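You operate a simulated robot arm through the tools that you are given. There is no shell and no other tool. Be economical: measure what you need, move in short steps, check, and stop when the job is done.

Carry out the task below with a simulated robot arm. There is one attempt and no reset: what you move stays moved.

Task
The black pump has lost its prime: bleed it and restart it.
Fine: switch off and injection valve shut first; white lever open while you hold the blue button, shut after; valve open, switch on.

The check looks at the end state, three seconds after you hand in, the way a careful person would. Anything else that was tipped, shoved, dropped, spilled or broken makes it a failure.

Robot
A 7-joint arm with a fingered hand on a trunk, on a base that drives. Base frame: it is fixed to the floor where the robot stands at the start and does not move with it; the origin is under the middle of the robot, x ahead of it, y to its left, z up; the surface under the hand at the start is at about z = 72. Units: cm, degrees, N and s.
Its first joint turns from -115.0 to 115.0 degrees. Places, roughly: black dosing pump [60, -10, 50]; black injection valve [70, 0, 80]; blue prime button [60, -20, 50]; cabinet pump knob [70, -10, 50]; orange pump switch [50, 0, 80]; white bleed lever [50, -20, 50]. Payload 5 kg.
The tool frame sits at the grasp point between the pads (the TCP): z along the fingers, y along the line on which they close. The tips reach 3.2 cm beyond it. Largest opening 16 cm; the body of the gripper starts 8.9 cm behind the TCP. The gripper is a hand of 4 fingers: y runs from the thumb to the fingers, the wrist lies at [0, 0, -26.7] in the tool frame, and closing takes about 1.5 s.
Orientation is told as [roll, pitch, yaw] about the base's x, y, z axes, in that order, counted from this pose: with the fingers straight down and closing along the base's y, the tool's x points along the base's -x, its y along +y and its z along -z.

Tools
- The arm moves only by the tool jog_arm. Its argument "deltas" is a list of rows, each a list of 6 numbers: the shift along the tool's x, y, z in cm, then the turn, a rotation vector about the tool's x, y, z in degrees. In form: [[x, y, z, rx, ry, rz], ...]. A call has 1 to 8 rows; each row shifts and turns the commanded pose from where the row before left it, along the tool's axes as they then stand. "fingers" is the finger opening in cm, from 0 to 16, set as the call begins (left out, the last holds). A row lasts 0.2 s, in which the tool goes at most 5 cm and 8.6 degrees; a call with a longer step from one row to the next is refused whole, and so is a gripper value outside its range. A pose out of reach is approached as far as the arm can. The call stops where the force on the tool passes 40 N (or 10 N more than at its start, if that is more) or the arm is blocked; 0.2 s more then pass. The fingers move at their own pace (about 4.5 cm/s each) and stop on an object; they squeeze with about 33 N. The grip force told is the motor's: it shows also when the fingers shut on nothing. Time passes only in rows, and 0.2 s behind the last, so rows that do not move let the fingers close. It gives the time, the measured TCP pose, the force on the tool (base axes), the opening and the grip force at its end, in the units of the frame above (readings bear some noise), with the torque about the TCP (base axes, N m) and any sound that the robot's microphone picked up.
- Cameras (640 x 400 px; columns grow to the right, rows downward): "scene" is now at [0.59, 19.19, 164.44]; the picture's right is [-0.20, -0.98, 0.00], its down [-0.76, 0.15, -0.64] and it looks along [0.62, -0.13, -0.77] (base axes); focal length 258 px, centre (320, 200). "wrist" rides on the gripper at [8, -0.4, -11.4] in the tool frame; the picture's right is [0.05, 1.00, 0.00], its down [-0.82, 0.04, -0.58] and it looks along [-0.58, 0.03, 0.82] (tool axes); focal length 265 px, centre (320, 200). There is no depth. A picture from a camera that has moved, and an enlarged one, comes with that camera's place and axes in the base frame and with its lens. The place of the scene camera against the robot may be out by one fixed shift of up to 1.8 cm in any direction.
- camera(camera): a new picture of that camera. It takes no simulated time.
- move_column(by): slides the trunk up (or, below 0, down) by that many cm; the arm and the scene camera ride with it, the base frame stays. It gives what a move gives, with no picture.
- base_move(legs): drives the robot by 1 to 6 legs, each [ahead, turn to the left] in cm and degrees, along the robot's own axes; the way and the turn of a leg run together, so that a leg with both is an arc; at most 150 cm and 180 degrees a leg. The arm and the cameras ride along, it lands a little off, and it stops where it bumps. It gives what a move gives.
- set_fingers(finger1, finger2, finger3, thumb_bend): sets how far each is bent, from 0 (flat) to 1 (curled in); at 0.3 the hand is open as for a grip, at 0.7 the pads meet at the TCP. One left out holds its place. A second passes; each finger stops where it meets its share of the squeeze, and holds until it gets a number again. A gripper value or a shape takes the hand back. It gives what a move gives, with no picture; readings hold the bend of each and the force on the fingers (four entries, about 0 where the hand has none), thumb and palm.
- grasp_type(shape): the hand has 4 fingers and takes this shape, open, in about a second: jaw (thumb against the fingers, like two jaws); tri (thumb and two fingers); tip (a fingertip pinch); poke (one finger out to press); point (the index stretched); flat (the hand flat); cup (the hand cupped); fist (a fist). The gripper value then closes the fingers along that shape, each until it touches; the sizes above hold for jaw. It gives what a move gives, with no picture.
- head_to(pan, tilt): turns the head with the scene camera to pan (to the left, within 155 degrees either way) and tilt (down, from -29 to 69), counted from straight ahead of the robot. It gives what a move gives.
- enlarge(camera, box): a new picture of the part [left, top, right, bottom] of that camera's present view, enlarged. It takes no simulated time.
- hand_in(): hands the job in; it is judged then, once.

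Work in short steps. Places have to be worked out from the pictures, the camera data and where the tool is seen: move nearer, look again, correct. Check each grasp and each placing, and mend what went wrong. You have 120 turns and 82 pictures in all, those below and enlarged ones among them. Open the gripper and draw the arm clear of the work before you hand the job in, unless the task says otherwise; then end with one line.

The tools are called after ">>>" as a command line: name --pt "numbers of a row" for each row, then --argument value for the rest, lists and objects as JSON in quotes. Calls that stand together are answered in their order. jog_arm: Moves the arm, as the interface text tells. Its arguments: {"type":"object","properties":{"deltas":{"type":"array"},"fingers":{"type":"number"}},"required":["deltas"]} The other tools are called the same way: move_column (by) slides the trunk up or down; grasp_type (shape) gives the hand a shape; set_fingers (finger1, finger2, finger3, thumb_bend) moves the fingers one by one; base_move (legs) drives the base; head_to (pan, tilt) turns the head that bears the scene camera; camera (camera) takes a picture; enlarge (camera, box) takes an enlarged picture of a part of a camera's view; hand_in () hands the job in.

At the start:

```text
t: 0.0
position: [73.32, 6.75, 108.0]
ee_rot: [0.0, 0.0, 0.0]
wrist_force: [0.1, -0.3, -0.8]
moment: [0.01, 0.01, -0.02]
opening: 15.99
finger_force: 0.1
shape: jaw
bend: [0.3, 0.3, 0.3, 0.3]
finger forces: [0.1, 0.0, 0.0, 0.0, 0.0, 0.1]
trunk travel left (down, up): [-50.0, 49.0]
robot x, y, heading: [-0.08, 0.15, 0.0]
head pan, tilt: [-11.5, 50.5]
```

scene: 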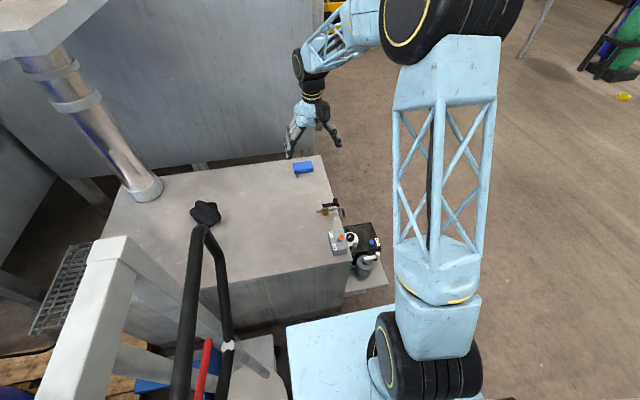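
wrist: 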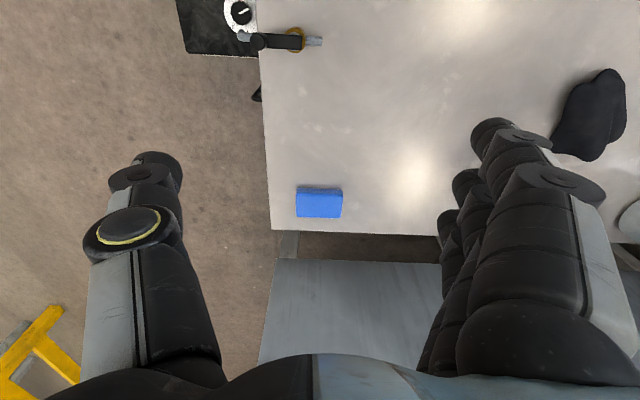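

I'll look closer at the pump region in the scene view first.

>>> enlarge --camera "scene" --box '[290, 180, 410, 300]'

>>> enlarge --camera "wrist" --box '[160, 0, 360, 120]'

```text
3.33 times, centred on (350, 240) of scene
camera zoom: at [0.59, 19.19, 164.44], right [-0.2, -0.98, 0.0], down [-0.76, 0.15, -0.64], along [0.62, -0.13, -0.77], focal length 862 px, centre (220, 67)
```

zoom: 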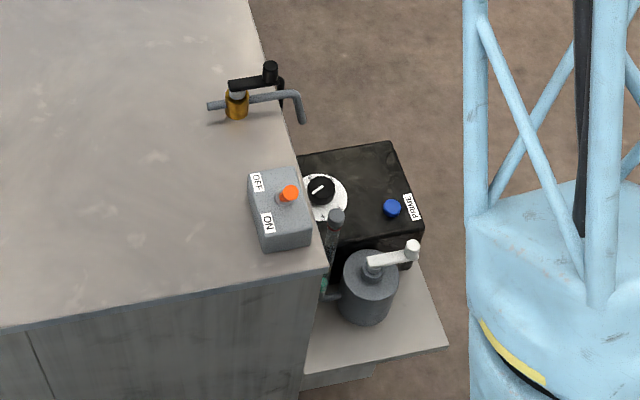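

```text
3.20 times, centred on (260, 60) of wrist
camera zoom: at [65.35, 6.34, 119.57], right [-0.05, 1.0, 0.0], down [0.82, 0.04, 0.58], along [0.58, 0.03, -0.82], focal length 849 px, centre (512, 648)
```

zoom: 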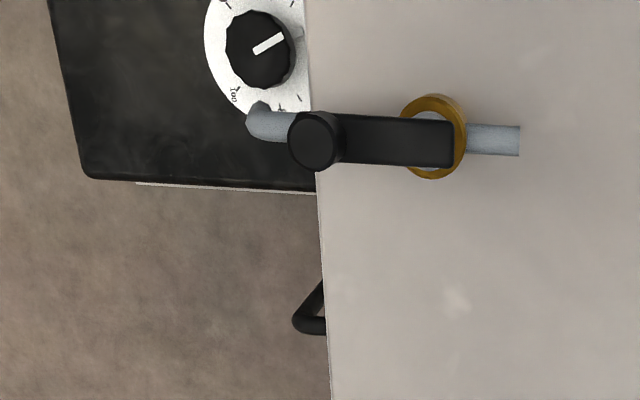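

I'll turn the wrist camera to look along −y over the pump, from above the cabinet; translating first, then yawing −90°, with the hand in poke shape.

>>> grasp_type --shape "poke"

>>> jog_arm --pt "4 1 0 0 0 0" --pt "4 1 0 0 0 0" --pt "4 1 0 0 0 0" --pt "4 1 0 0 0 0" --pt "4 1 0 0 0 0" --pt "0 0 0 0 0 8.5" --pt "0 0 0 0 0 8.5" --pt "0 0 0 0 0 8.5"

>>> jog_arm --pt "0 0 0 0 0 8.5" --pt "0 0 0 0 0 8.5" --pt "0 0 0 0 0 8.5" --pt "0 0 0 0 0 8.5" --pt "0 0 0 0 0 8.5" --pt "0 0 0 0 0 8" --pt "0 0 0 0 0 8" --pt "0 0 0 0 0 6"

>>> camera --camera "wrist"

>>> camera --camera "scene"

```text
t: 0.9
position: [73.44, 6.75, 108.08]
ee_rot: [0.1, 0.0, 0.0]
wrist_force: [0.9, 0.0, 0.1]
moment: [0.01, -0.03, 0.05]
opening: 0.01
finger_force: 0.1
shape: poke
bend: [1.0, 1.0, 1.0, 0.47]
finger forces: [0.1, 0.0, 0.0, 0.0, 0.1, 0.1]
trunk travel left (down, up): [-50.0, 49.0]
robot x, y, heading: [0.28, -0.16, 0.2]
head pan, tilt: [-11.5, 50.5]
```

```text
t: 2.7
position: [53.4, 11.71, 108.2]
ee_rot: [0.0, 0.0, -25.5]
wrist_force: [0.1, -0.5, 0.9]
moment: [0.03, -0.02, 0.03]
opening: 0.0
finger_force: 0.2
shape: poke
bend: [1.0, 1.0, 1.0, 0.47]
finger forces: [0.0, 0.0, 0.0, 0.0, 0.0, 0.1]
trunk travel left (down, up): [-50.0, 49.0]
robot x, y, heading: [-0.02, 0.37, 0.1]
head pan, tilt: [-11.5, 50.5]
```

```text
t: 4.5
position: [53.27, 11.52, 108.19]
ee_rot: [0.0, 0.0, -90.2]
wrist_force: [0.4, 0.5, 0.5]
moment: [0.0, -0.01, 0.02]
opening: 0.0
finger_force: 0.1
shape: poke
bend: [1.0, 1.0, 1.0, 0.47]
finger forces: [0.0, 0.0, 0.0, 0.0, 0.0, 0.0]
trunk travel left (down, up): [-50.0, 49.0]
robot x, y, heading: [-0.03, 0.02, -0.1]
head pan, tilt: [-11.5, 50.5]
```

```text
77 pictures are left
camera wrist: at [52.95, 19.8, 119.55], right [1.0, 0.05, 0.0], down [0.04, -0.82, 0.58], along [0.03, -0.58, -0.82], focal length 265 px, centre (320, 200)
```

wrist: 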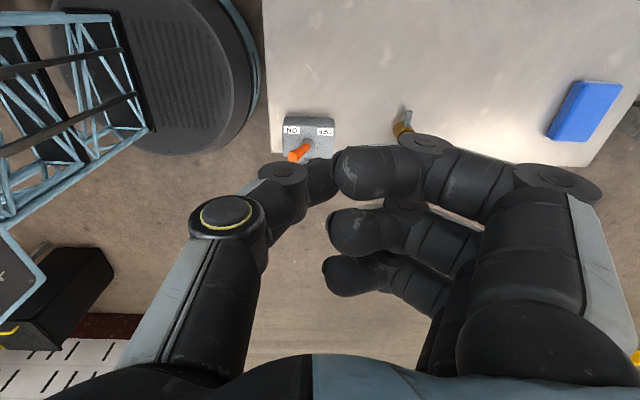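

```text
76 pictures are left
camera scene: at [0.58, 19.2, 164.44], right [-0.2, -0.98, 0.0], down [-0.76, 0.15, -0.64], along [0.62, -0.13, -0.77], focal length 258 px, centre (320, 200)
```

scene: 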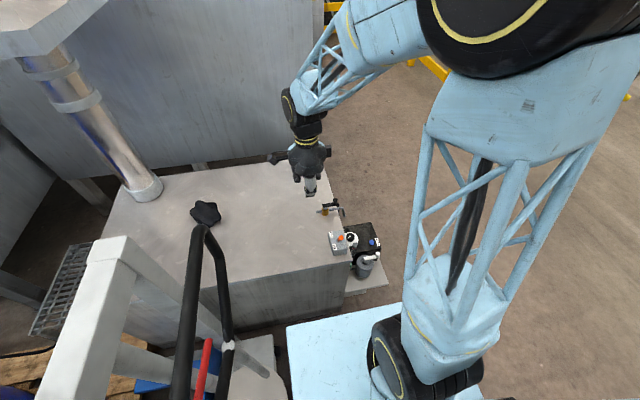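

The wrist view is −y downward; the toggle leans to ON (−x). In poke the fingers are curled and a thumb remains; I'll see what "point" looks like.

>>> grasp_type --shape "point"

>>> camera --camera "wrist"

>>> enlarge --camera "scene" --box '[255, 110, 375, 210]'

```text
t: 5.4
position: [53.33, 11.57, 108.11]
ee_rot: [0.0, -0.1, -90.0]
wrist_force: [-0.6, -0.6, 0.9]
moment: [0.01, 0.0, 0.0]
opening: 15.23
finger_force: 0.0
shape: point
bend: [0.3, 1.0, 1.0, 0.54]
finger forces: [0.0, 0.0, 0.0, 0.0, 0.1, 0.1]
trunk travel left (down, up): [-50.0, 49.0]
robot x, y, heading: [0.4, 0.04, -0.2]
head pan, tilt: [-11.5, 50.5]
```

```text
75 pictures are left
camera wrist: at [52.94, 19.78, 119.55], right [1.0, 0.05, 0.0], down [0.04, -0.81, 0.58], along [0.03, -0.58, -0.82], focal length 265 px, centre (320, 200)
```

wrist: 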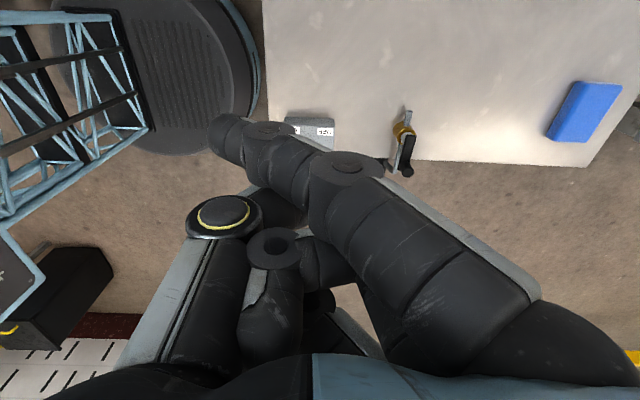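

```text
4.00 times, centred on (315, 160) of scene
camera zoom: at [0.58, 19.19, 164.44], right [-0.2, -0.98, 0.0], down [-0.76, 0.15, -0.64], along [0.62, -0.13, -0.77], focal length 1034 px, centre (340, 360)
```

zoom: 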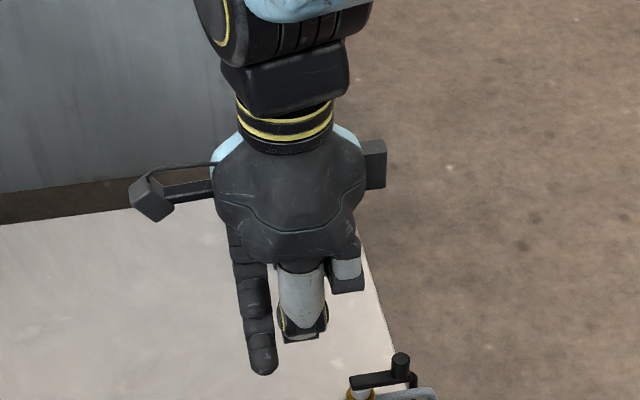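

The index is seen slanting inward; I'll set the fingers individually for a straighter, clearer poker.

>>> set_fingers --finger1 0.3 --finger2 1 --finger3 1 --thumb_bend 0.9

>>> camera --camera "wrist"

>>> enlarge --camera "scene" --box '[255, 110, 375, 210]'

```text
t: 6.4
position: [53.44, 11.7, 108.07]
ee_rot: [0.1, 0.0, -90.0]
wrist_force: [0.1, 0.6, -0.5]
moment: [0.01, 0.04, 0.01]
opening: 6.71
finger_force: 0.0
shape: fingers
bend: [0.3, 1.0, 1.0, 0.88]
finger forces: [0.0, 0.0, 0.0, 0.0, 0.0, 0.1]
trunk travel left (down, up): [-50.0, 49.0]
robot x, y, heading: [-0.33, -0.13, 0.0]
head pan, tilt: [-11.5, 50.5]
```

```text
73 pictures are left
camera wrist: at [52.95, 19.78, 119.55], right [1.0, 0.05, 0.0], down [0.04, -0.81, 0.58], along [0.03, -0.58, -0.82], focal length 265 px, centre (320, 200)
```

wrist: 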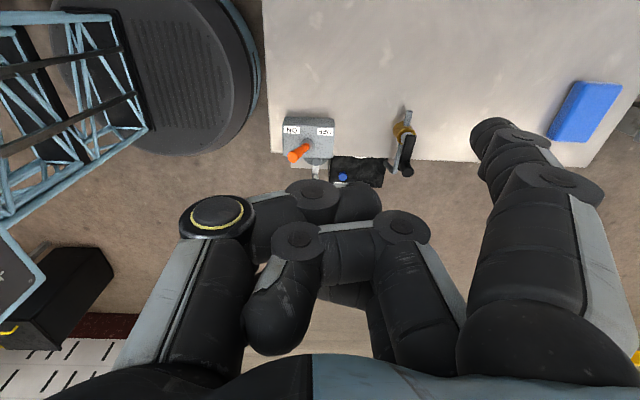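

```text
4.00 times, centred on (315, 160) of scene
camera zoom: at [0.59, 19.19, 164.44], right [-0.2, -0.98, 0.0], down [-0.76, 0.15, -0.64], along [0.62, -0.13, -0.77], focal length 1034 px, centre (340, 360)
```

zoom: 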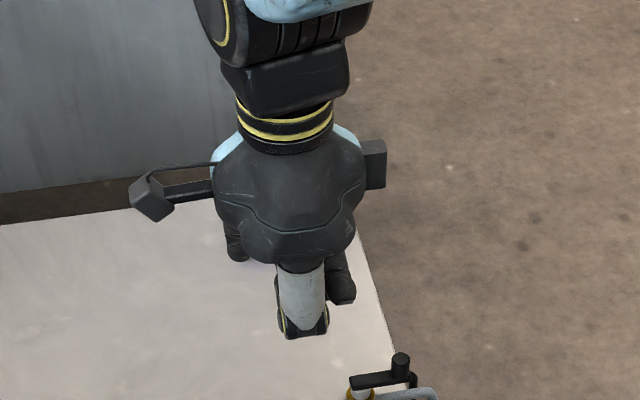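

The index at bend 0.3 makes a clear poker at about tool [3.4, 8.8, 2]. I estimate the button near [60.5, −19.5, 52]; I'll move the hand toward the pump at height to see it properly.

>>> jog_arm --pt "-4 1 2 0 0 0" --pt "-4 1 2 0 0 0" --pt "-4 1 2 0 0 0" --pt "-2 1 2 0 0 0"

>>> camera --camera "wrist"

>>> enlarge --camera "wrist" --box '[220, 0, 460, 150]'

```text
t: 7.4
position: [57.61, -2.59, 100.3]
ee_rot: [-0.1, 0.1, -90.0]
wrist_force: [-0.8, -0.8, -0.1]
moment: [0.06, 0.01, 0.01]
opening: 6.7
finger_force: 0.2
shape: fingers
bend: [0.3, 1.0, 1.0, 0.88]
finger forces: [0.1, 0.1, 0.0, 0.0, 0.0, 0.0]
trunk travel left (down, up): [-50.0, 49.0]
robot x, y, heading: [0.55, -0.23, 0.1]
head pan, tilt: [-11.5, 50.5]
```

```text
71 pictures are left
camera wrist: at [57.18, 5.67, 111.58], right [1.0, 0.05, 0.0], down [0.04, -0.82, 0.58], along [0.03, -0.58, -0.82], focal length 265 px, centre (320, 200)
```

wrist: 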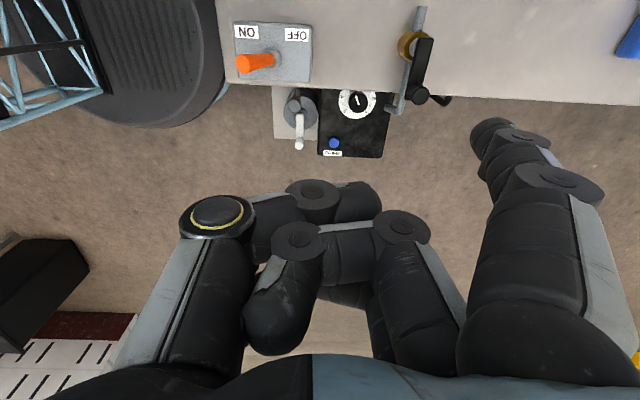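

```text
2.67 times, centred on (340, 75) of wrist
camera zoom: at [57.18, 5.67, 111.58], right [1.0, 0.05, 0.0], down [0.04, -0.82, 0.58], along [0.03, -0.58, -0.82], focal length 708 px, centre (267, 533)
```

zoom: 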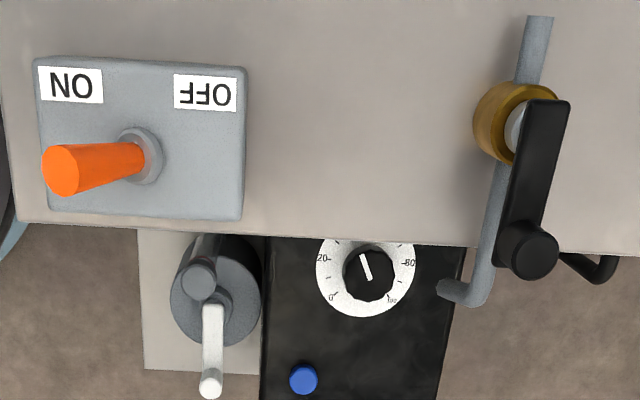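

Clear view: toggle at ON, valve handle along its pipe (open). I zoom on the pump head to understand the bleed lever.

>>> enlarge --camera "wrist" --box '[265, 80, 395, 161]'

>>> enlarge --camera "scene" --box '[320, 220, 400, 290]'

```text
4.92 times, centred on (330, 120) of wrist
camera zoom: at [57.18, 5.67, 111.58], right [1.0, 0.05, 0.0], down [0.04, -0.82, 0.58], along [0.03, -0.58, -0.82], focal length 1307 px, centre (271, 591)
```

zoom: 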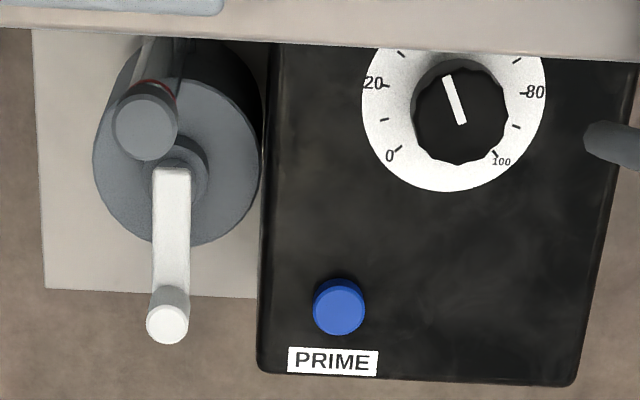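

```text
5.71 times, centred on (360, 255) of scene
camera zoom: at [0.63, 19.13, 164.45], right [-0.2, -0.98, 0.0], down [-0.76, 0.15, -0.64], along [0.62, -0.13, -0.77], focal length 1477 px, centre (91, -114)
```

zoom: 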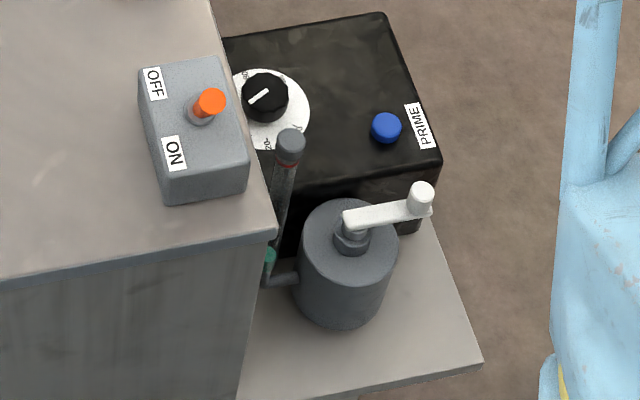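

The tube beside the head is the sight/bleed tube. First the switch: yaw back to 0 so the index is on the +y side, then place the index on the −x side of the toggle, high.

>>> jog_arm --pt "0 0 0 0 0 -8.5" --pt "0 0 0 0 0 -8.5" --pt "0 0 0 0 0 -8.5" --pt "0 0 0 0 0 -8.5" --pt "0 0 0 0 0 -8.5" --pt "0 0 0 0 0 -8.5" --pt "0 0 0 0 0 -8.5" --pt "0 0 0 0 0 -8.5"

>>> jog_arm --pt "0 0 0 0 0 -8" --pt "0 0 0 0 0 -8" --pt "0 0 0 0 0 -6" --pt "4 -2.5 4 0 0 0" --pt "4 -2.5 4 0 0 0"

>>> camera --camera "wrist"

>>> enlarge --camera "scene" --box '[270, 170, 430, 270]'

```text
t: 9.2
position: [57.45, -2.29, 100.12]
ee_rot: [0.0, -0.1, -21.8]
wrist_force: [-0.5, 0.3, 0.4]
moment: [-0.01, 0.0, -0.03]
opening: 6.71
finger_force: 0.0
shape: fingers
bend: [0.3, 1.0, 1.0, 0.88]
finger forces: [0.0, 0.0, 0.0, 0.0, 0.0, 0.1]
trunk travel left (down, up): [-50.0, 49.0]
robot x, y, heading: [-0.04, -0.04, -0.1]
head pan, tilt: [-11.5, 50.5]
```

```text
refused: row 4 steps farther than a row can; nothing moved
```

```text
67 pictures are left
camera wrist: at [49.84, 0.35, 111.58], right [0.32, 0.95, 0.0], down [0.77, -0.26, 0.58], along [0.55, -0.19, -0.82], focal length 265 px, centre (320, 200)
```

wrist: 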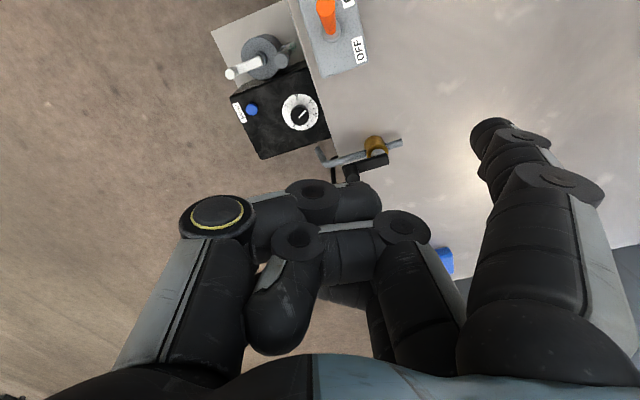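

```text
4.00 times, centred on (350, 220) of scene
camera zoom: at [0.59, 19.18, 164.44], right [-0.2, -0.98, 0.0], down [-0.76, 0.15, -0.64], along [0.62, -0.13, -0.77], focal length 1034 px, centre (200, 120)
```

zoom: 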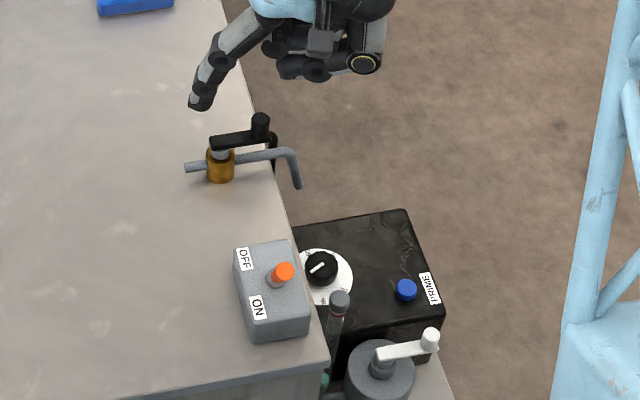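

Index tip calibration holds (the scene camera seems ~1.8 cm off in x). Finish the yaw, then move to stand before the toggle, in smaller steps.

>>> jog_arm --pt "0 0 0 0 0 -8" --pt "0 0 0 0 0 -8" --pt "0 0 0 0 0 -5.8" --pt "3 -1.9 2 0 0 0" --pt "3 -1.9 3 0 0 0" --pt "3 -1.9 3 0 0 0" --pt "0 0 4 0 0 0"

>>> camera --camera "wrist"

>>> enlarge --camera "scene" --box '[270, 170, 430, 270]'

```text
t: 10.8
position: [48.28, -8.01, 88.18]
ee_rot: [0.0, -0.1, -0.1]
wrist_force: [0.5, 0.0, 0.4]
moment: [0.0, -0.03, -0.01]
opening: 6.73
finger_force: 0.1
shape: fingers
bend: [0.3, 1.0, 1.0, 0.88]
finger forces: [0.0, 0.1, 0.0, 0.0, 0.0, 0.0]
trunk travel left (down, up): [-50.0, 49.0]
robot x, y, heading: [0.01, 0.01, -0.2]
head pan, tilt: [-11.5, 50.5]
```

```text
65 pictures are left
camera wrist: at [40.19, -8.24, 99.53], right [-0.05, 1.0, 0.0], down [0.81, 0.04, 0.58], along [0.58, 0.03, -0.82], focal length 265 px, centre (320, 200)
```

wrist: 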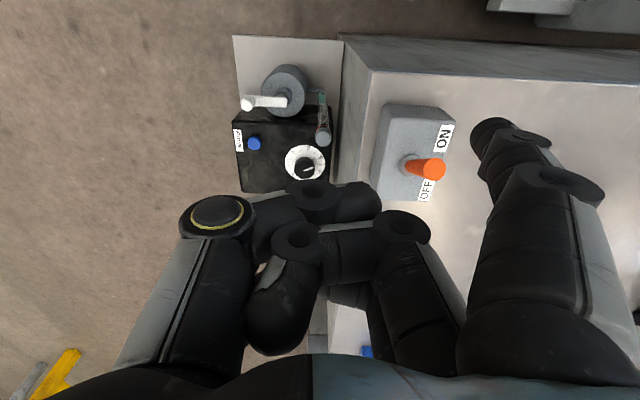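

```text
4.00 times, centred on (350, 220) of scene
camera zoom: at [0.59, 19.16, 164.45], right [-0.2, -0.98, 0.0], down [-0.76, 0.15, -0.64], along [0.62, -0.13, -0.77], focal length 1034 px, centre (200, 120)
```

zoom: 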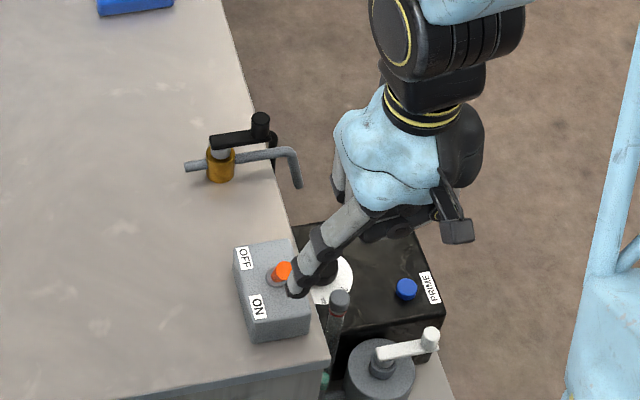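

Toggle pivot is about [52.2, 1, 76.4], its cap tip about [49.5, 1, 81.5]; the fingertip is at about [44.9, 0.8, 86]. Descend 7 cm and then push +x gently.

>>> jog_arm --pt "0 0 3.5 0 0 0" --pt "0 0 3.3 0 0 0" --pt "0 0 0 0 0 0"

>>> camera --camera "wrist"

>>> enlarge --camera "scene" --box '[300, 200, 380, 250]'

```text
t: 11.6
position: [48.25, -7.93, 81.24]
ee_rot: [0.0, 0.0, -0.3]
wrist_force: [0.8, -0.2, 0.1]
moment: [0.02, 0.02, -0.03]
opening: 6.74
finger_force: 0.0
shape: fingers
bend: [0.3, 1.0, 1.0, 0.88]
finger forces: [0.1, 0.0, 0.0, 0.1, 0.1, 0.0]
trunk travel left (down, up): [-50.0, 49.0]
robot x, y, heading: [-0.16, -0.05, 0.5]
head pan, tilt: [-11.5, 50.5]
```

```text
63 pictures are left
camera wrist: at [40.19, -8.18, 92.66], right [-0.05, 1.0, 0.0], down [0.82, 0.04, 0.58], along [0.58, 0.03, -0.82], focal length 265 px, centre (320, 200)
```

wrist: 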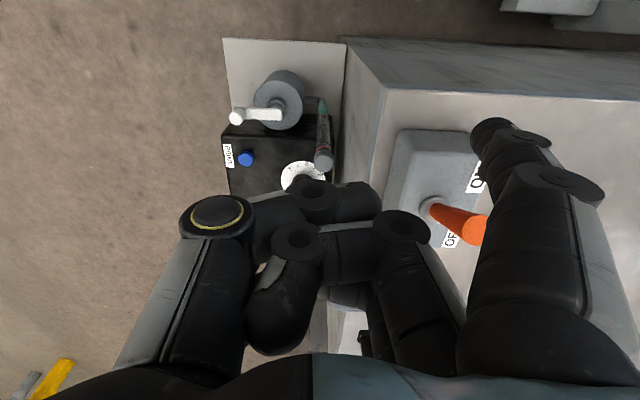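

```text
8.00 times, centred on (340, 225) of scene
camera zoom: at [0.6, 19.18, 164.45], right [-0.2, -0.98, 0.0], down [-0.76, 0.15, -0.64], along [0.62, -0.13, -0.77], focal length 2068 px, centre (160, 0)
```

zoom: 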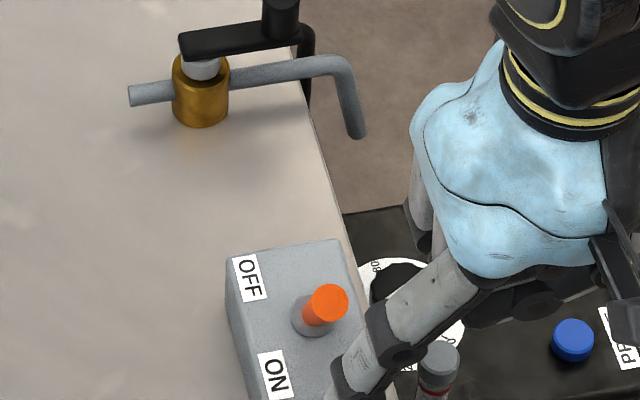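

Finger stands on the −x (ON) side of the toggle at its height. Push +x in 1-cm steps.

>>> jog_arm --pt "-1.2 0 0 0 0 0" --pt "-1.2 0 0 0 0 0" --pt "-1 0 0 0 0 0" --pt "-1 0 0 0 0 0" --pt "-1 0 0 0 0 0" --pt "-1 0 0 0 0 0"

>>> enlarge --camera "scene" --box '[300, 200, 380, 250]'

```text
t: 13.0
position: [54.52, -7.94, 81.45]
ee_rot: [-0.1, 0.3, -0.1]
wrist_force: [-14.6, 0.2, 0.4]
moment: [0.04, 0.4, 1.35]
opening: 6.81
finger_force: 6.1
shape: fingers
bend: [0.3, 1.0, 1.0, 0.88]
finger forces: [13.1, 0.0, 0.0, 0.0, 0.0, 0.1]
trunk travel left (down, up): [-50.0, 49.0]
robot x, y, heading: [0.0, -0.13, -0.2]
head pan, tilt: [-11.5, 50.5]
```

```text
8.00 times, centred on (340, 225) of scene
camera zoom: at [0.44, 19.18, 164.45], right [-0.2, -0.98, 0.0], down [-0.76, 0.15, -0.64], along [0.62, -0.13, -0.77], focal length 2068 px, centre (160, 0)
```

zoom: 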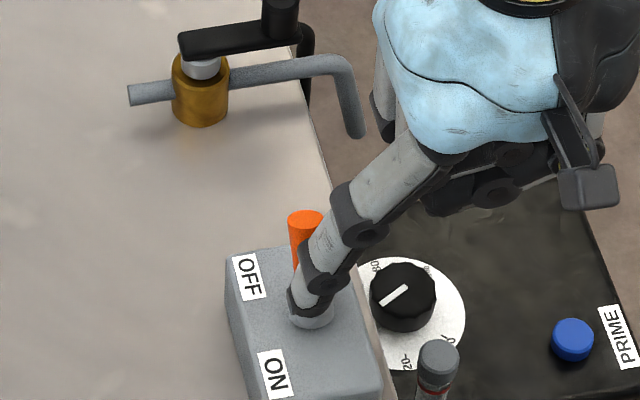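

The toggle flipped to OFF. Retreat −x and up, then go to the −x side of the valve lever's knob (≈[68.8, −1.4, 79.7]).

>>> jog_arm --pt "2 0 0 0 0 0" --pt "2 0 0 0 0 0" --pt "0 0 -4 0 0 0" --pt "0 0 -4 0 0 0" --pt "-4 -0.6 0 0 0 0" --pt "-4.5 -0.6 0 0 0 0" --pt "-4.5 -0.6 0 0 0 0" --pt "-4 -0.6 0 0 0 0"

>>> camera --camera "wrist"

>>> enlarge --camera "scene" --box '[290, 170, 390, 240]'

```text
t: 14.8
position: [67.5, -10.59, 89.47]
ee_rot: [0.0, 0.1, -0.2]
wrist_force: [-0.9, 0.4, 0.3]
moment: [0.01, -0.03, 0.02]
opening: 6.74
finger_force: 0.1
shape: fingers
bend: [0.3, 1.0, 1.0, 0.88]
finger forces: [0.1, 0.1, 0.0, 0.0, 0.0, 0.1]
trunk travel left (down, up): [-50.0, 49.0]
robot x, y, heading: [0.14, -0.18, 0.3]
head pan, tilt: [-11.5, 50.5]
```

```text
60 pictures are left
camera wrist: at [59.5, -10.95, 100.87], right [-0.05, 1.0, 0.0], down [0.82, 0.04, 0.58], along [0.58, 0.03, -0.82], focal length 265 px, centre (320, 200)
```

wrist: 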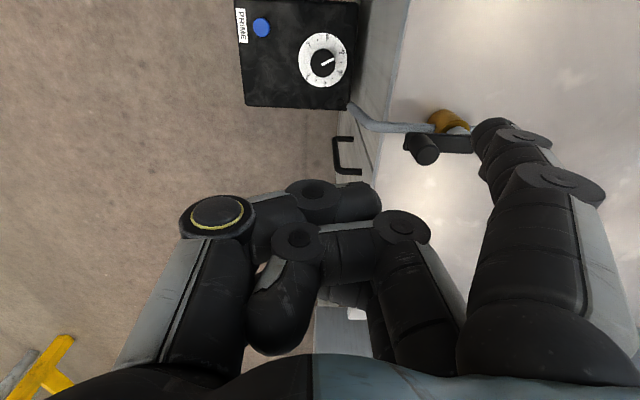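

```text
5.71 times, centred on (340, 205) of scene
camera zoom: at [0.63, 19.15, 164.44], right [-0.2, -0.98, 0.0], down [-0.76, 0.15, -0.64], along [0.62, -0.13, -0.77], focal length 1477 px, centre (206, 171)
```

zoom: 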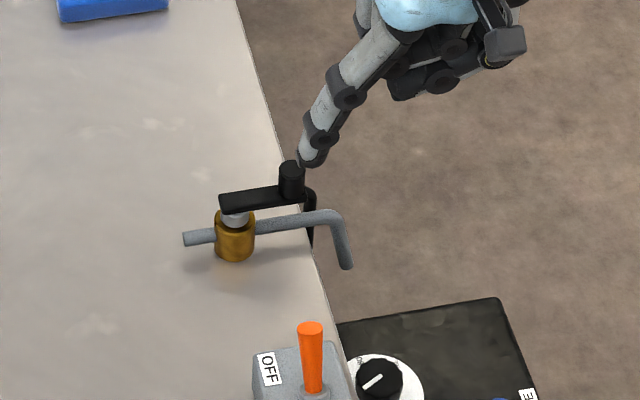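

Tip is above [64, −1.8]; the knob verified at [68.7, −1.4]. Descend to tip z ≈ 77.3 and push +x a little to see if the lever gives that way.

>>> jog_arm --pt "0 0 4 0 0 0" --pt "0 0 4 0 0 0" --pt "0 0 2.2 0 0 0" --pt "-1.2 0 0 0 0 0" --pt "-1 0 0 0 0 0" --pt "-1 0 0 0 0 0" --pt "-1 0 0 0 0 0"

>>> enlarge --camera "scene" --box '[290, 170, 390, 240]'

>>> camera --camera "wrist"

```text
t: 16.4
position: [71.74, -10.35, 79.28]
ee_rot: [0.0, 0.0, -0.2]
wrist_force: [-0.8, -0.4, -1.1]
moment: [-0.04, 0.0, 0.02]
opening: 6.65
finger_force: 0.4
shape: fingers
bend: [0.3, 1.0, 1.0, 0.88]
finger forces: [0.7, 0.0, 0.0, 0.1, 0.1, 0.1]
trunk travel left (down, up): [-50.0, 49.0]
robot x, y, heading: [0.14, -0.01, -0.2]
head pan, tilt: [-11.5, 50.5]
```

```text
5.71 times, centred on (340, 205) of scene
camera zoom: at [0.59, 19.17, 164.44], right [-0.2, -0.98, 0.0], down [-0.76, 0.15, -0.64], along [0.62, -0.13, -0.77], focal length 1477 px, centre (206, 171)
```

zoom: 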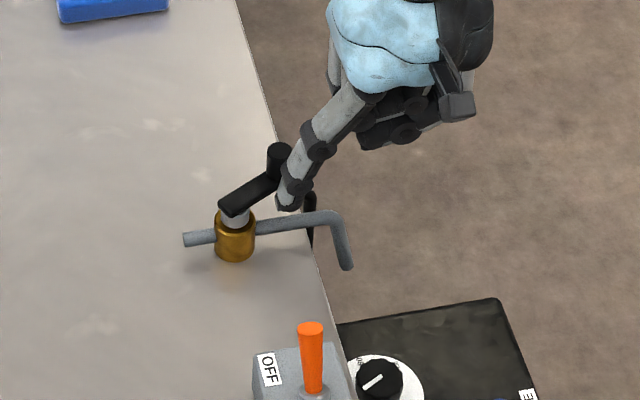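

```text
57 pictures are left
camera wrist: at [63.83, -10.74, 90.65], right [-0.05, 1.0, 0.0], down [0.82, 0.04, 0.58], along [0.58, 0.03, -0.82], focal length 265 px, centre (320, 200)
```

wrist: 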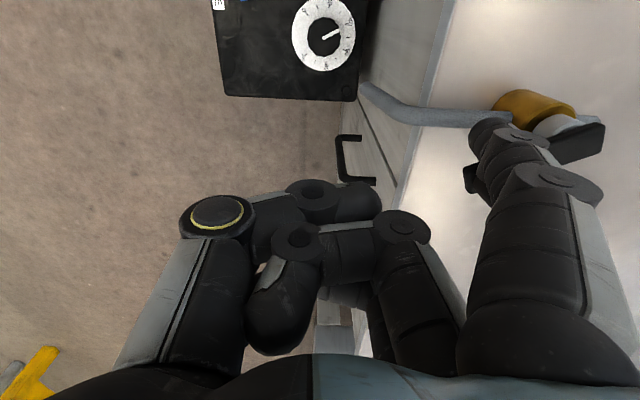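

The lever turns toward +x freely (about 30° so far). Follow the arc on.

>>> jog_arm --pt "-1 0.1 0 0 0 0" --pt "-1 0.3 0 0 0 0" --pt "-0.8 0.5 0 0 0 0" --pt "-0.7 0.7 0 0 0 0" --pt "-0.5 0.9 0 0 0 0" --pt "-0.2 0.8 0 0 0 0" --pt "0 0.6 0 0 0 0"

>>> enlarge --camera "scene" --box '[290, 170, 390, 240]'

>>> camera --camera "wrist"

```text
t: 18.0
position: [76.09, -6.74, 79.16]
ee_rot: [0.0, 0.0, -0.4]
wrist_force: [-0.4, -15.2, 6.1]
moment: [0.42, 0.12, 0.55]
opening: 5.69
finger_force: 7.1
shape: fingers
bend: [0.35, 1.0, 1.0, 0.88]
finger forces: [15.4, 0.0, 0.0, 0.0, 0.0, 0.1]
trunk travel left (down, up): [-50.0, 49.0]
robot x, y, heading: [-0.16, 0.15, -0.2]
head pan, tilt: [-11.5, 50.5]
```

```text
5.71 times, centred on (340, 205) of scene
camera zoom: at [0.58, 19.06, 164.47], right [-0.2, -0.98, 0.0], down [-0.76, 0.16, -0.64], along [0.62, -0.13, -0.77], focal length 1477 px, centre (206, 171)
```

zoom: 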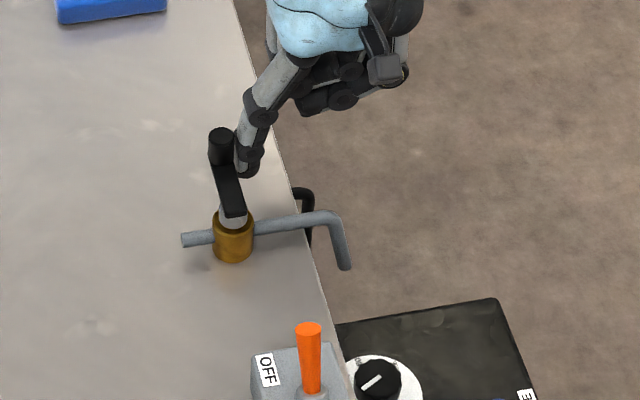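

```text
55 pictures are left
camera wrist: at [68.14, -7.1, 90.61], right [-0.05, 1.0, 0.0], down [0.81, 0.04, 0.58], along [0.58, 0.03, -0.82], focal length 265 px, centre (320, 200)
```

wrist: 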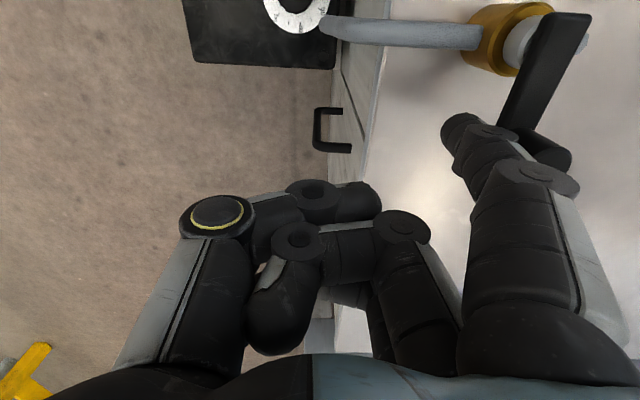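

The valve lever is at its stop across the pipe: shut. Retreat −y, up, then over toward the bleed lever (knob top ≈ [53.5, −20.2, 53], axis ≈ [53.6, −14]; button ≈ [62, −20.2, 49.5]).

>>> jog_arm --pt "0 -3 0 0 0 0" --pt "0 -1 -4 0 0 0" --pt "0.5 -1 -4 0 0 0" --pt "3.4 -3.4 0 0 0 0" --pt "3.4 -3.4 0 0 0 0" --pt "3.4 -3.4 0 0 0 0" --pt "3.4 -3.4 0 0 0 0" --pt "3.4 -3.4 0 0 0 0"

>>> jog_arm --pt "4 0 2 0 0 0" --pt "3 0 3 0 0 0" --pt "0 0 4 0 0 0" --pt "0 0 4 0 0 0"

>>> camera --camera "wrist"

>>> camera --camera "scene"

```text
t: 19.8
position: [58.57, -28.44, 87.27]
ee_rot: [0.0, 0.0, -0.2]
wrist_force: [0.0, -0.1, -0.4]
moment: [0.01, 0.01, -0.01]
opening: 6.74
finger_force: 0.1
shape: fingers
bend: [0.3, 1.0, 1.0, 0.88]
finger forces: [0.1, 0.1, 0.0, 0.0, 0.0, 0.1]
trunk travel left (down, up): [-50.0, 49.0]
robot x, y, heading: [-0.33, 0.28, 0.1]
head pan, tilt: [-11.5, 50.5]
```

```text
t: 20.8
position: [51.69, -28.36, 74.25]
ee_rot: [0.0, 0.0, -0.3]
wrist_force: [1.0, 0.5, -0.4]
moment: [0.03, 0.0, 0.02]
opening: 6.73
finger_force: 0.1
shape: fingers
bend: [0.3, 1.0, 1.0, 0.88]
finger forces: [0.0, 0.0, 0.0, 0.1, 0.0, 0.1]
trunk travel left (down, up): [-50.0, 49.0]
robot x, y, heading: [-0.04, 0.39, 0.1]
head pan, tilt: [-11.5, 50.5]
```

```text
54 pictures are left
camera wrist: at [43.74, -28.83, 85.72], right [-0.05, 1.0, 0.0], down [0.82, 0.04, 0.58], along [0.58, 0.03, -0.82], focal length 265 px, centre (320, 200)
```

wrist: 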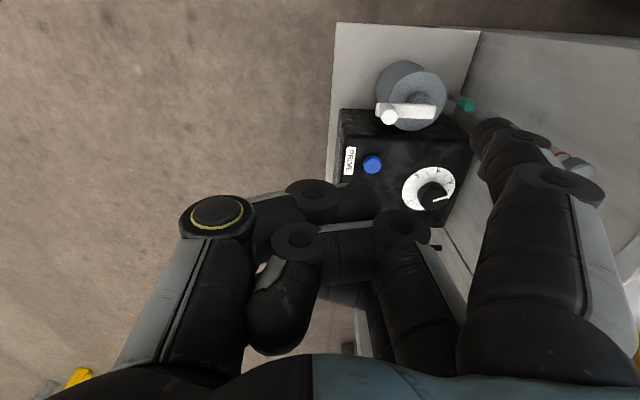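

```text
53 pictures are left
camera scene: at [0.63, 19.14, 164.45], right [-0.2, -0.98, 0.0], down [-0.76, 0.15, -0.64], along [0.62, -0.13, -0.77], focal length 258 px, centre (320, 200)
```

scene: 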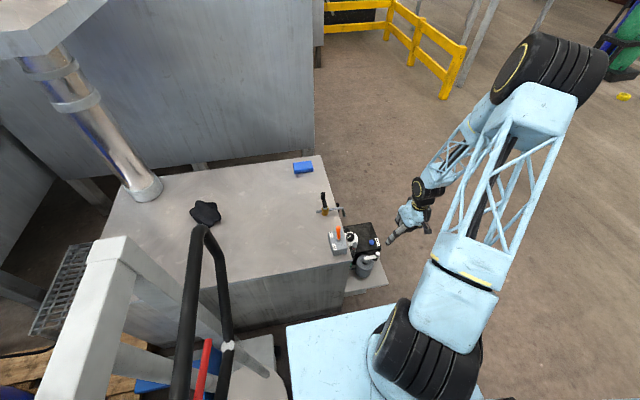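

Lever knob confirmed at about [53.7, −20, 53]. Zoom on the head for markings and lever geometry.

>>> enlarge --camera "wrist" --box '[330, 40, 490, 140]'

```text
4.00 times, centred on (410, 90) of wrist
camera zoom: at [43.74, -28.83, 85.72], right [-0.05, 1.0, 0.0], down [0.82, 0.04, 0.58], along [0.58, 0.03, -0.82], focal length 1062 px, centre (-40, 640)
```

zoom: 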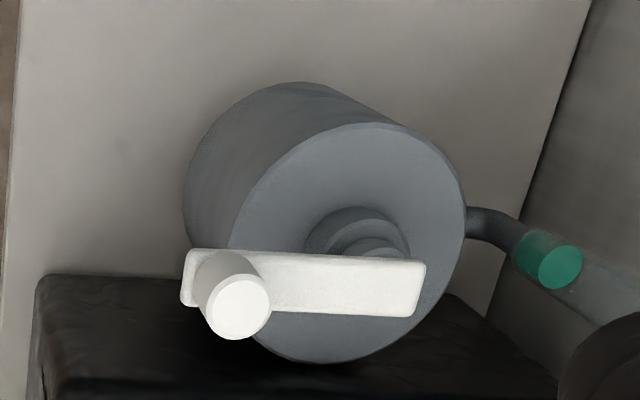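

Descend on the −x side of the lever's knob: tip to about [48.6, −19.8, 52].

>>> jog_arm --pt "0 0 4 0 0 0" --pt "0 0 4 0 0 0" --pt "0 0 4 0 0 0" --pt "0 0 4 0 0 0" --pt "0 0 4 0 0 0" --pt "0 0 0 0 0 0"

>>> camera --camera "wrist"

>>> enlarge --camera "scene" --box '[320, 200, 440, 290]'

```text
t: 22.2
position: [51.69, -28.62, 54.5]
ee_rot: [-0.1, 0.0, -0.2]
wrist_force: [-0.5, 0.1, -0.3]
moment: [0.01, 0.0, -0.02]
opening: 6.71
finger_force: 0.1
shape: fingers
bend: [0.3, 1.0, 1.0, 0.88]
finger forces: [0.1, 0.0, 0.0, 0.0, 0.0, 0.0]
trunk travel left (down, up): [-50.0, 49.0]
robot x, y, heading: [-0.17, -0.1, 0.1]
head pan, tilt: [-11.5, 50.5]
```

```text
51 pictures are left
camera wrist: at [43.59, -28.95, 65.77], right [-0.05, 1.0, 0.0], down [0.82, 0.04, 0.58], along [0.58, 0.03, -0.82], focal length 265 px, centre (320, 200)
```

wrist: 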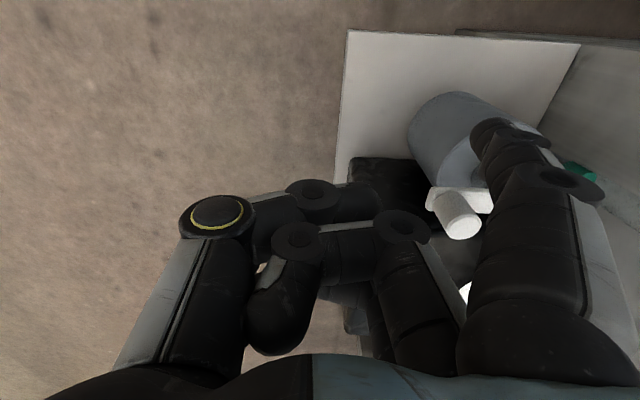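

```text
4.44 times, centred on (380, 245) of scene
camera zoom: at [0.63, 19.14, 164.45], right [-0.2, -0.98, 0.0], down [-0.76, 0.15, -0.64], along [0.62, -0.13, -0.77], focal length 1149 px, centre (53, 0)
```

zoom: 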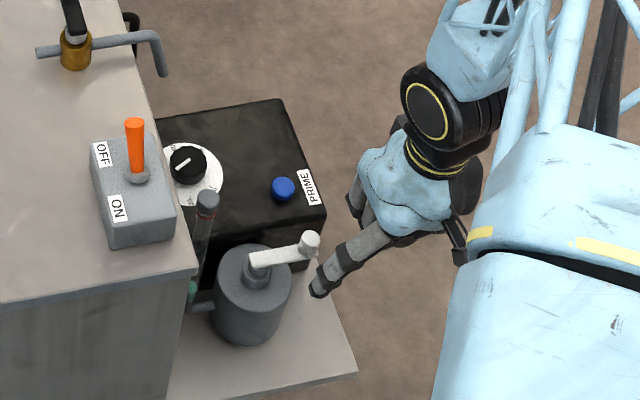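

Tip sits just on the −x side of the lever knob. Push +x and see if it yields.

>>> jog_arm --pt "-1 0.4 0.5 0 0 0" --pt "-1 0.4 0 0 0 0" --pt "-1 0 0 0 0 0" --pt "-1 0 0 0 0 0" --pt "-1 0 0 0 0 0" --pt "-0.7 0 0 0 0 0"

>>> enlarge --camera "scene" --box '[320, 200, 440, 290]'

```text
t: 23.4
position: [54.81, -28.0, 53.47]
ee_rot: [0.0, 1.1, 0.0]
wrist_force: [-10.4, 0.3, 7.0]
moment: [0.49, 0.2, 0.96]
opening: 6.94
finger_force: 5.9
shape: fingers
bend: [0.29, 1.0, 1.0, 0.88]
finger forces: [11.7, 0.0, 0.1, 0.0, 0.0, 0.0]
trunk travel left (down, up): [-50.0, 49.0]
robot x, y, heading: [0.0, 0.06, -0.3]
head pan, tilt: [-11.5, 50.5]
stopped in row 5: the force on the tool passed its limit at 48 N (the readings are from after the stop); the commanded pose is now the measured one
```

```text
4.44 times, centred on (380, 245) of scene
camera zoom: at [0.52, 19.16, 164.45], right [-0.2, -0.98, 0.0], down [-0.76, 0.15, -0.64], along [0.62, -0.13, -0.77], focal length 1149 px, centre (53, 0)
```

zoom: 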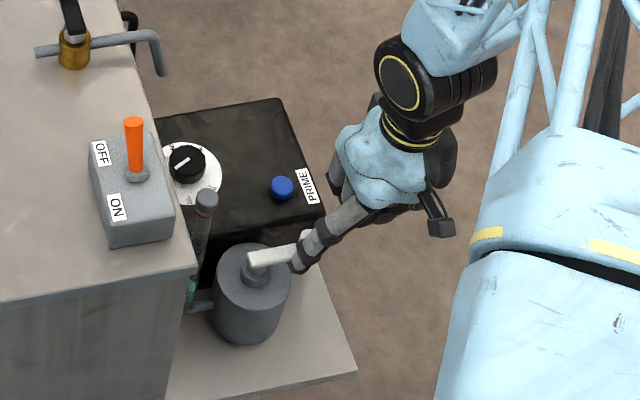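

The lever is at its stop this way, so it opens toward −x. Back off, lift, go over to the +x side, and look.

>>> jog_arm --pt "1.5 0 0 0 0 0" --pt "0 -0.5 -4 0 0 0" --pt "0 -0.5 -4 0 0 0" --pt "-4 0 0 0 0 0" --pt "-4 0 0 0 0 0" --pt "0 0.5 3 0 0 0" --pt "0 0 0 0 0 0"

>>> camera --camera "wrist"

>>> enlarge --camera "scene" --box '[320, 200, 440, 290]'

```text
t: 24.9
position: [61.59, -28.3, 58.14]
ee_rot: [0.0, 1.0, -0.1]
wrist_force: [0.2, -0.6, -0.6]
moment: [0.0, 0.01, 0.0]
opening: 6.75
finger_force: 0.1
shape: fingers
bend: [0.3, 1.0, 1.0, 0.88]
finger forces: [0.1, 0.0, 0.1, 0.0, 0.0, 0.0]
trunk travel left (down, up): [-50.0, 49.0]
robot x, y, heading: [-0.08, -0.11, -0.2]
head pan, tilt: [-11.5, 50.5]
```

```text
48 pictures are left
camera wrist: at [53.83, -28.67, 69.65], right [-0.05, 1.0, 0.0], down [0.83, 0.04, 0.56], along [0.56, 0.03, -0.83], focal length 265 px, centre (320, 200)
```

wrist: 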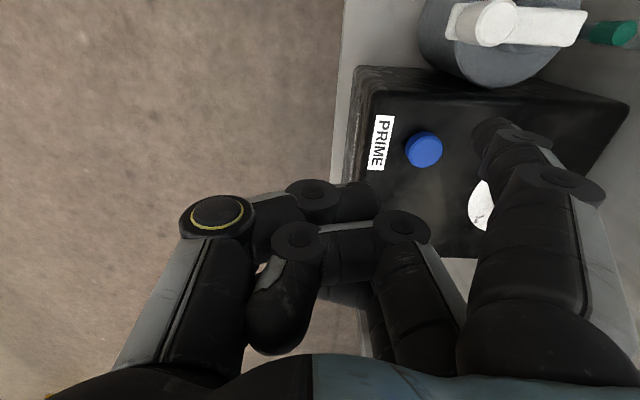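

```text
4.44 times, centred on (380, 245) of scene
camera zoom: at [0.59, 19.14, 164.45], right [-0.2, -0.98, 0.0], down [-0.76, 0.15, -0.64], along [0.62, -0.13, -0.77], focal length 1149 px, centre (53, 0)
```

zoom: 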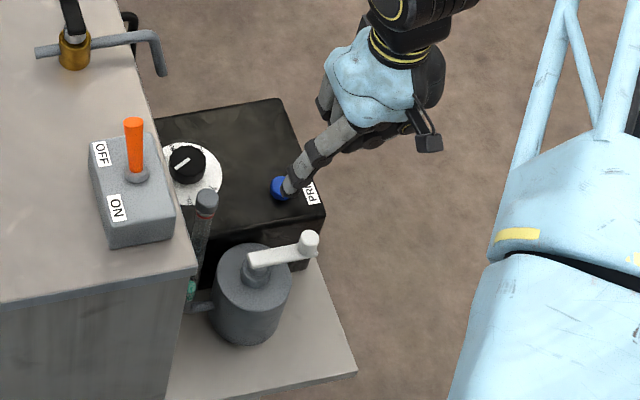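

Tip at about [58.2, −19.5, 56], clear of button. Lower 4.5 cm and sweep −x along the lever's arc.

>>> jog_arm --pt "0 0 4.4 0 -1 0" --pt "1.2 0 0 0 0 0" --pt "1.2 0 0 0 0 0" --pt "1.2 0 0 0 0 0" --pt "1.2 -0.2 0 0 0 0" --pt "1.1 -0.1 0 0 0 0"

>>> enlarge --camera "scene" --box '[320, 200, 440, 290]'

```text
t: 26.4
position: [55.58, -28.7, 53.87]
ee_rot: [-0.2, 0.0, 0.0]
wrist_force: [0.0, 1.1, 0.9]
moment: [0.01, -0.02, -0.02]
opening: 6.75
finger_force: 0.3
shape: fingers
bend: [0.3, 1.0, 1.0, 0.88]
finger forces: [0.5, 0.1, 0.0, 0.0, 0.1, 0.0]
trunk travel left (down, up): [-50.0, 49.0]
robot x, y, heading: [-0.07, -0.17, -0.2]
head pan, tilt: [-11.5, 50.5]
```

```text
4.44 times, centred on (380, 245) of scene
camera zoom: at [0.57, 19.15, 164.45], right [-0.2, -0.98, 0.0], down [-0.76, 0.15, -0.64], along [0.62, -0.13, -0.77], focal length 1149 px, centre (53, 0)
```

zoom: 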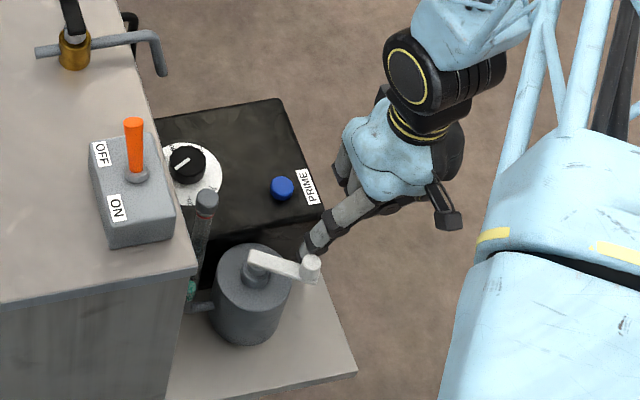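

It swings toward −x. Continue along the arc to the stop.

>>> jog_arm --pt "1.1 0.2 0 0 0 0" --pt "1 0.4 0 0 0 0" --pt "0.9 0.6 0 0 0 0" --pt "0.8 0.9 0 0 0 0" --pt "0.6 1 0 0 0 0" --pt "0.3 1 0 0 0 0" --pt "0 0.8 0 0 0 0"

>>> enlarge --camera "scene" --box '[320, 200, 440, 290]'

```text
t: 27.9
position: [51.07, -24.09, 54.02]
ee_rot: [-0.2, 0.0, -0.1]
wrist_force: [-3.8, -18.3, 5.9]
moment: [0.53, 0.14, 0.83]
opening: 5.59
finger_force: 9.1
shape: fingers
bend: [0.35, 1.0, 1.0, 0.88]
finger forces: [17.8, 0.0, 0.1, 0.0, 0.0, 0.0]
trunk travel left (down, up): [-50.0, 49.0]
robot x, y, heading: [-0.18, -0.0, -0.1]
head pan, tilt: [-11.5, 50.5]
```

```text
4.44 times, centred on (380, 245) of scene
camera zoom: at [0.53, 19.08, 164.47], right [-0.2, -0.98, 0.0], down [-0.76, 0.16, -0.64], along [0.62, -0.13, -0.77], focal length 1149 px, centre (53, 0)
```

zoom: 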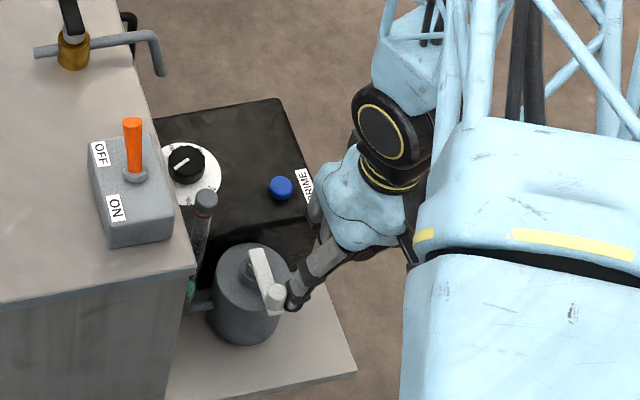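

Lever at its open stop (18 N resistance). Retreat −y and up, then bring the tip above the blue button.

>>> jog_arm --pt "0 -2.5 0 0 0 0" --pt "0 -2 -3 0 0 0" --pt "-3 -0.2 -3 0 0 0" --pt "-4 0 0 0 0 0" --pt "-4 0 0 0 0 0" --pt "-3.3 0 0 0 0 0" --pt "0 0 0 0 0 0"

>>> camera --camera "wrist"

>>> enlarge --camera "scene" --box '[320, 200, 440, 290]'

```text
t: 29.6
position: [65.14, -28.5, 60.07]
ee_rot: [-0.2, 0.0, -0.1]
wrist_force: [-0.1, 0.5, -0.2]
moment: [0.02, 0.01, 0.0]
opening: 6.72
finger_force: 0.0
shape: fingers
bend: [0.3, 1.0, 1.0, 0.88]
finger forces: [0.0, 0.0, 0.0, 0.0, 0.1, 0.0]
trunk travel left (down, up): [-50.0, 49.0]
robot x, y, heading: [0.35, 0.07, -0.4]
head pan, tilt: [-11.5, 50.5]
```

```text
44 pictures are left
camera wrist: at [57.09, -28.82, 71.49], right [-0.05, 1.0, 0.0], down [0.81, 0.04, 0.58], along [0.58, 0.03, -0.82], focal length 265 px, centre (320, 200)
```

wrist: 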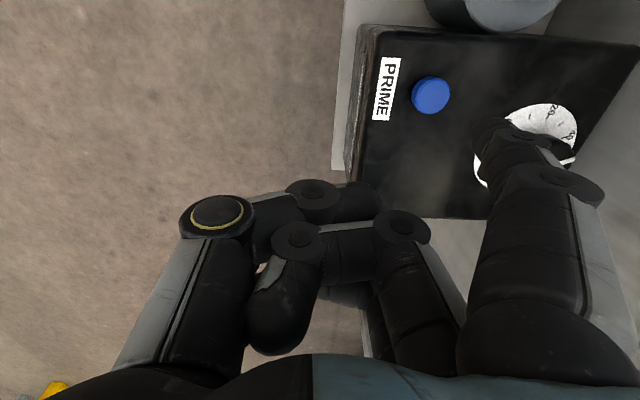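

```text
4.44 times, centred on (380, 245) of scene
camera zoom: at [0.59, 19.14, 164.45], right [-0.2, -0.98, 0.0], down [-0.76, 0.15, -0.64], along [0.62, -0.13, -0.77], focal length 1149 px, centre (53, 0)
```

zoom: 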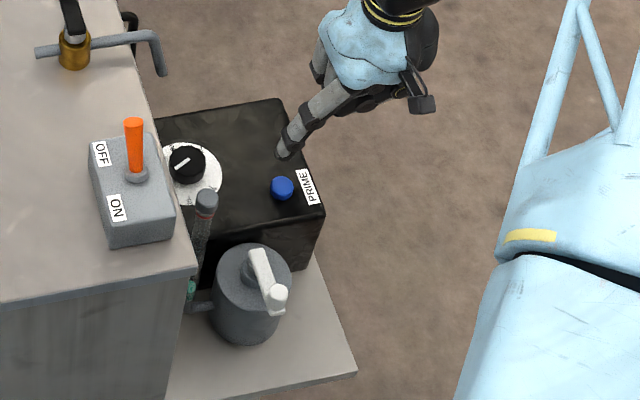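

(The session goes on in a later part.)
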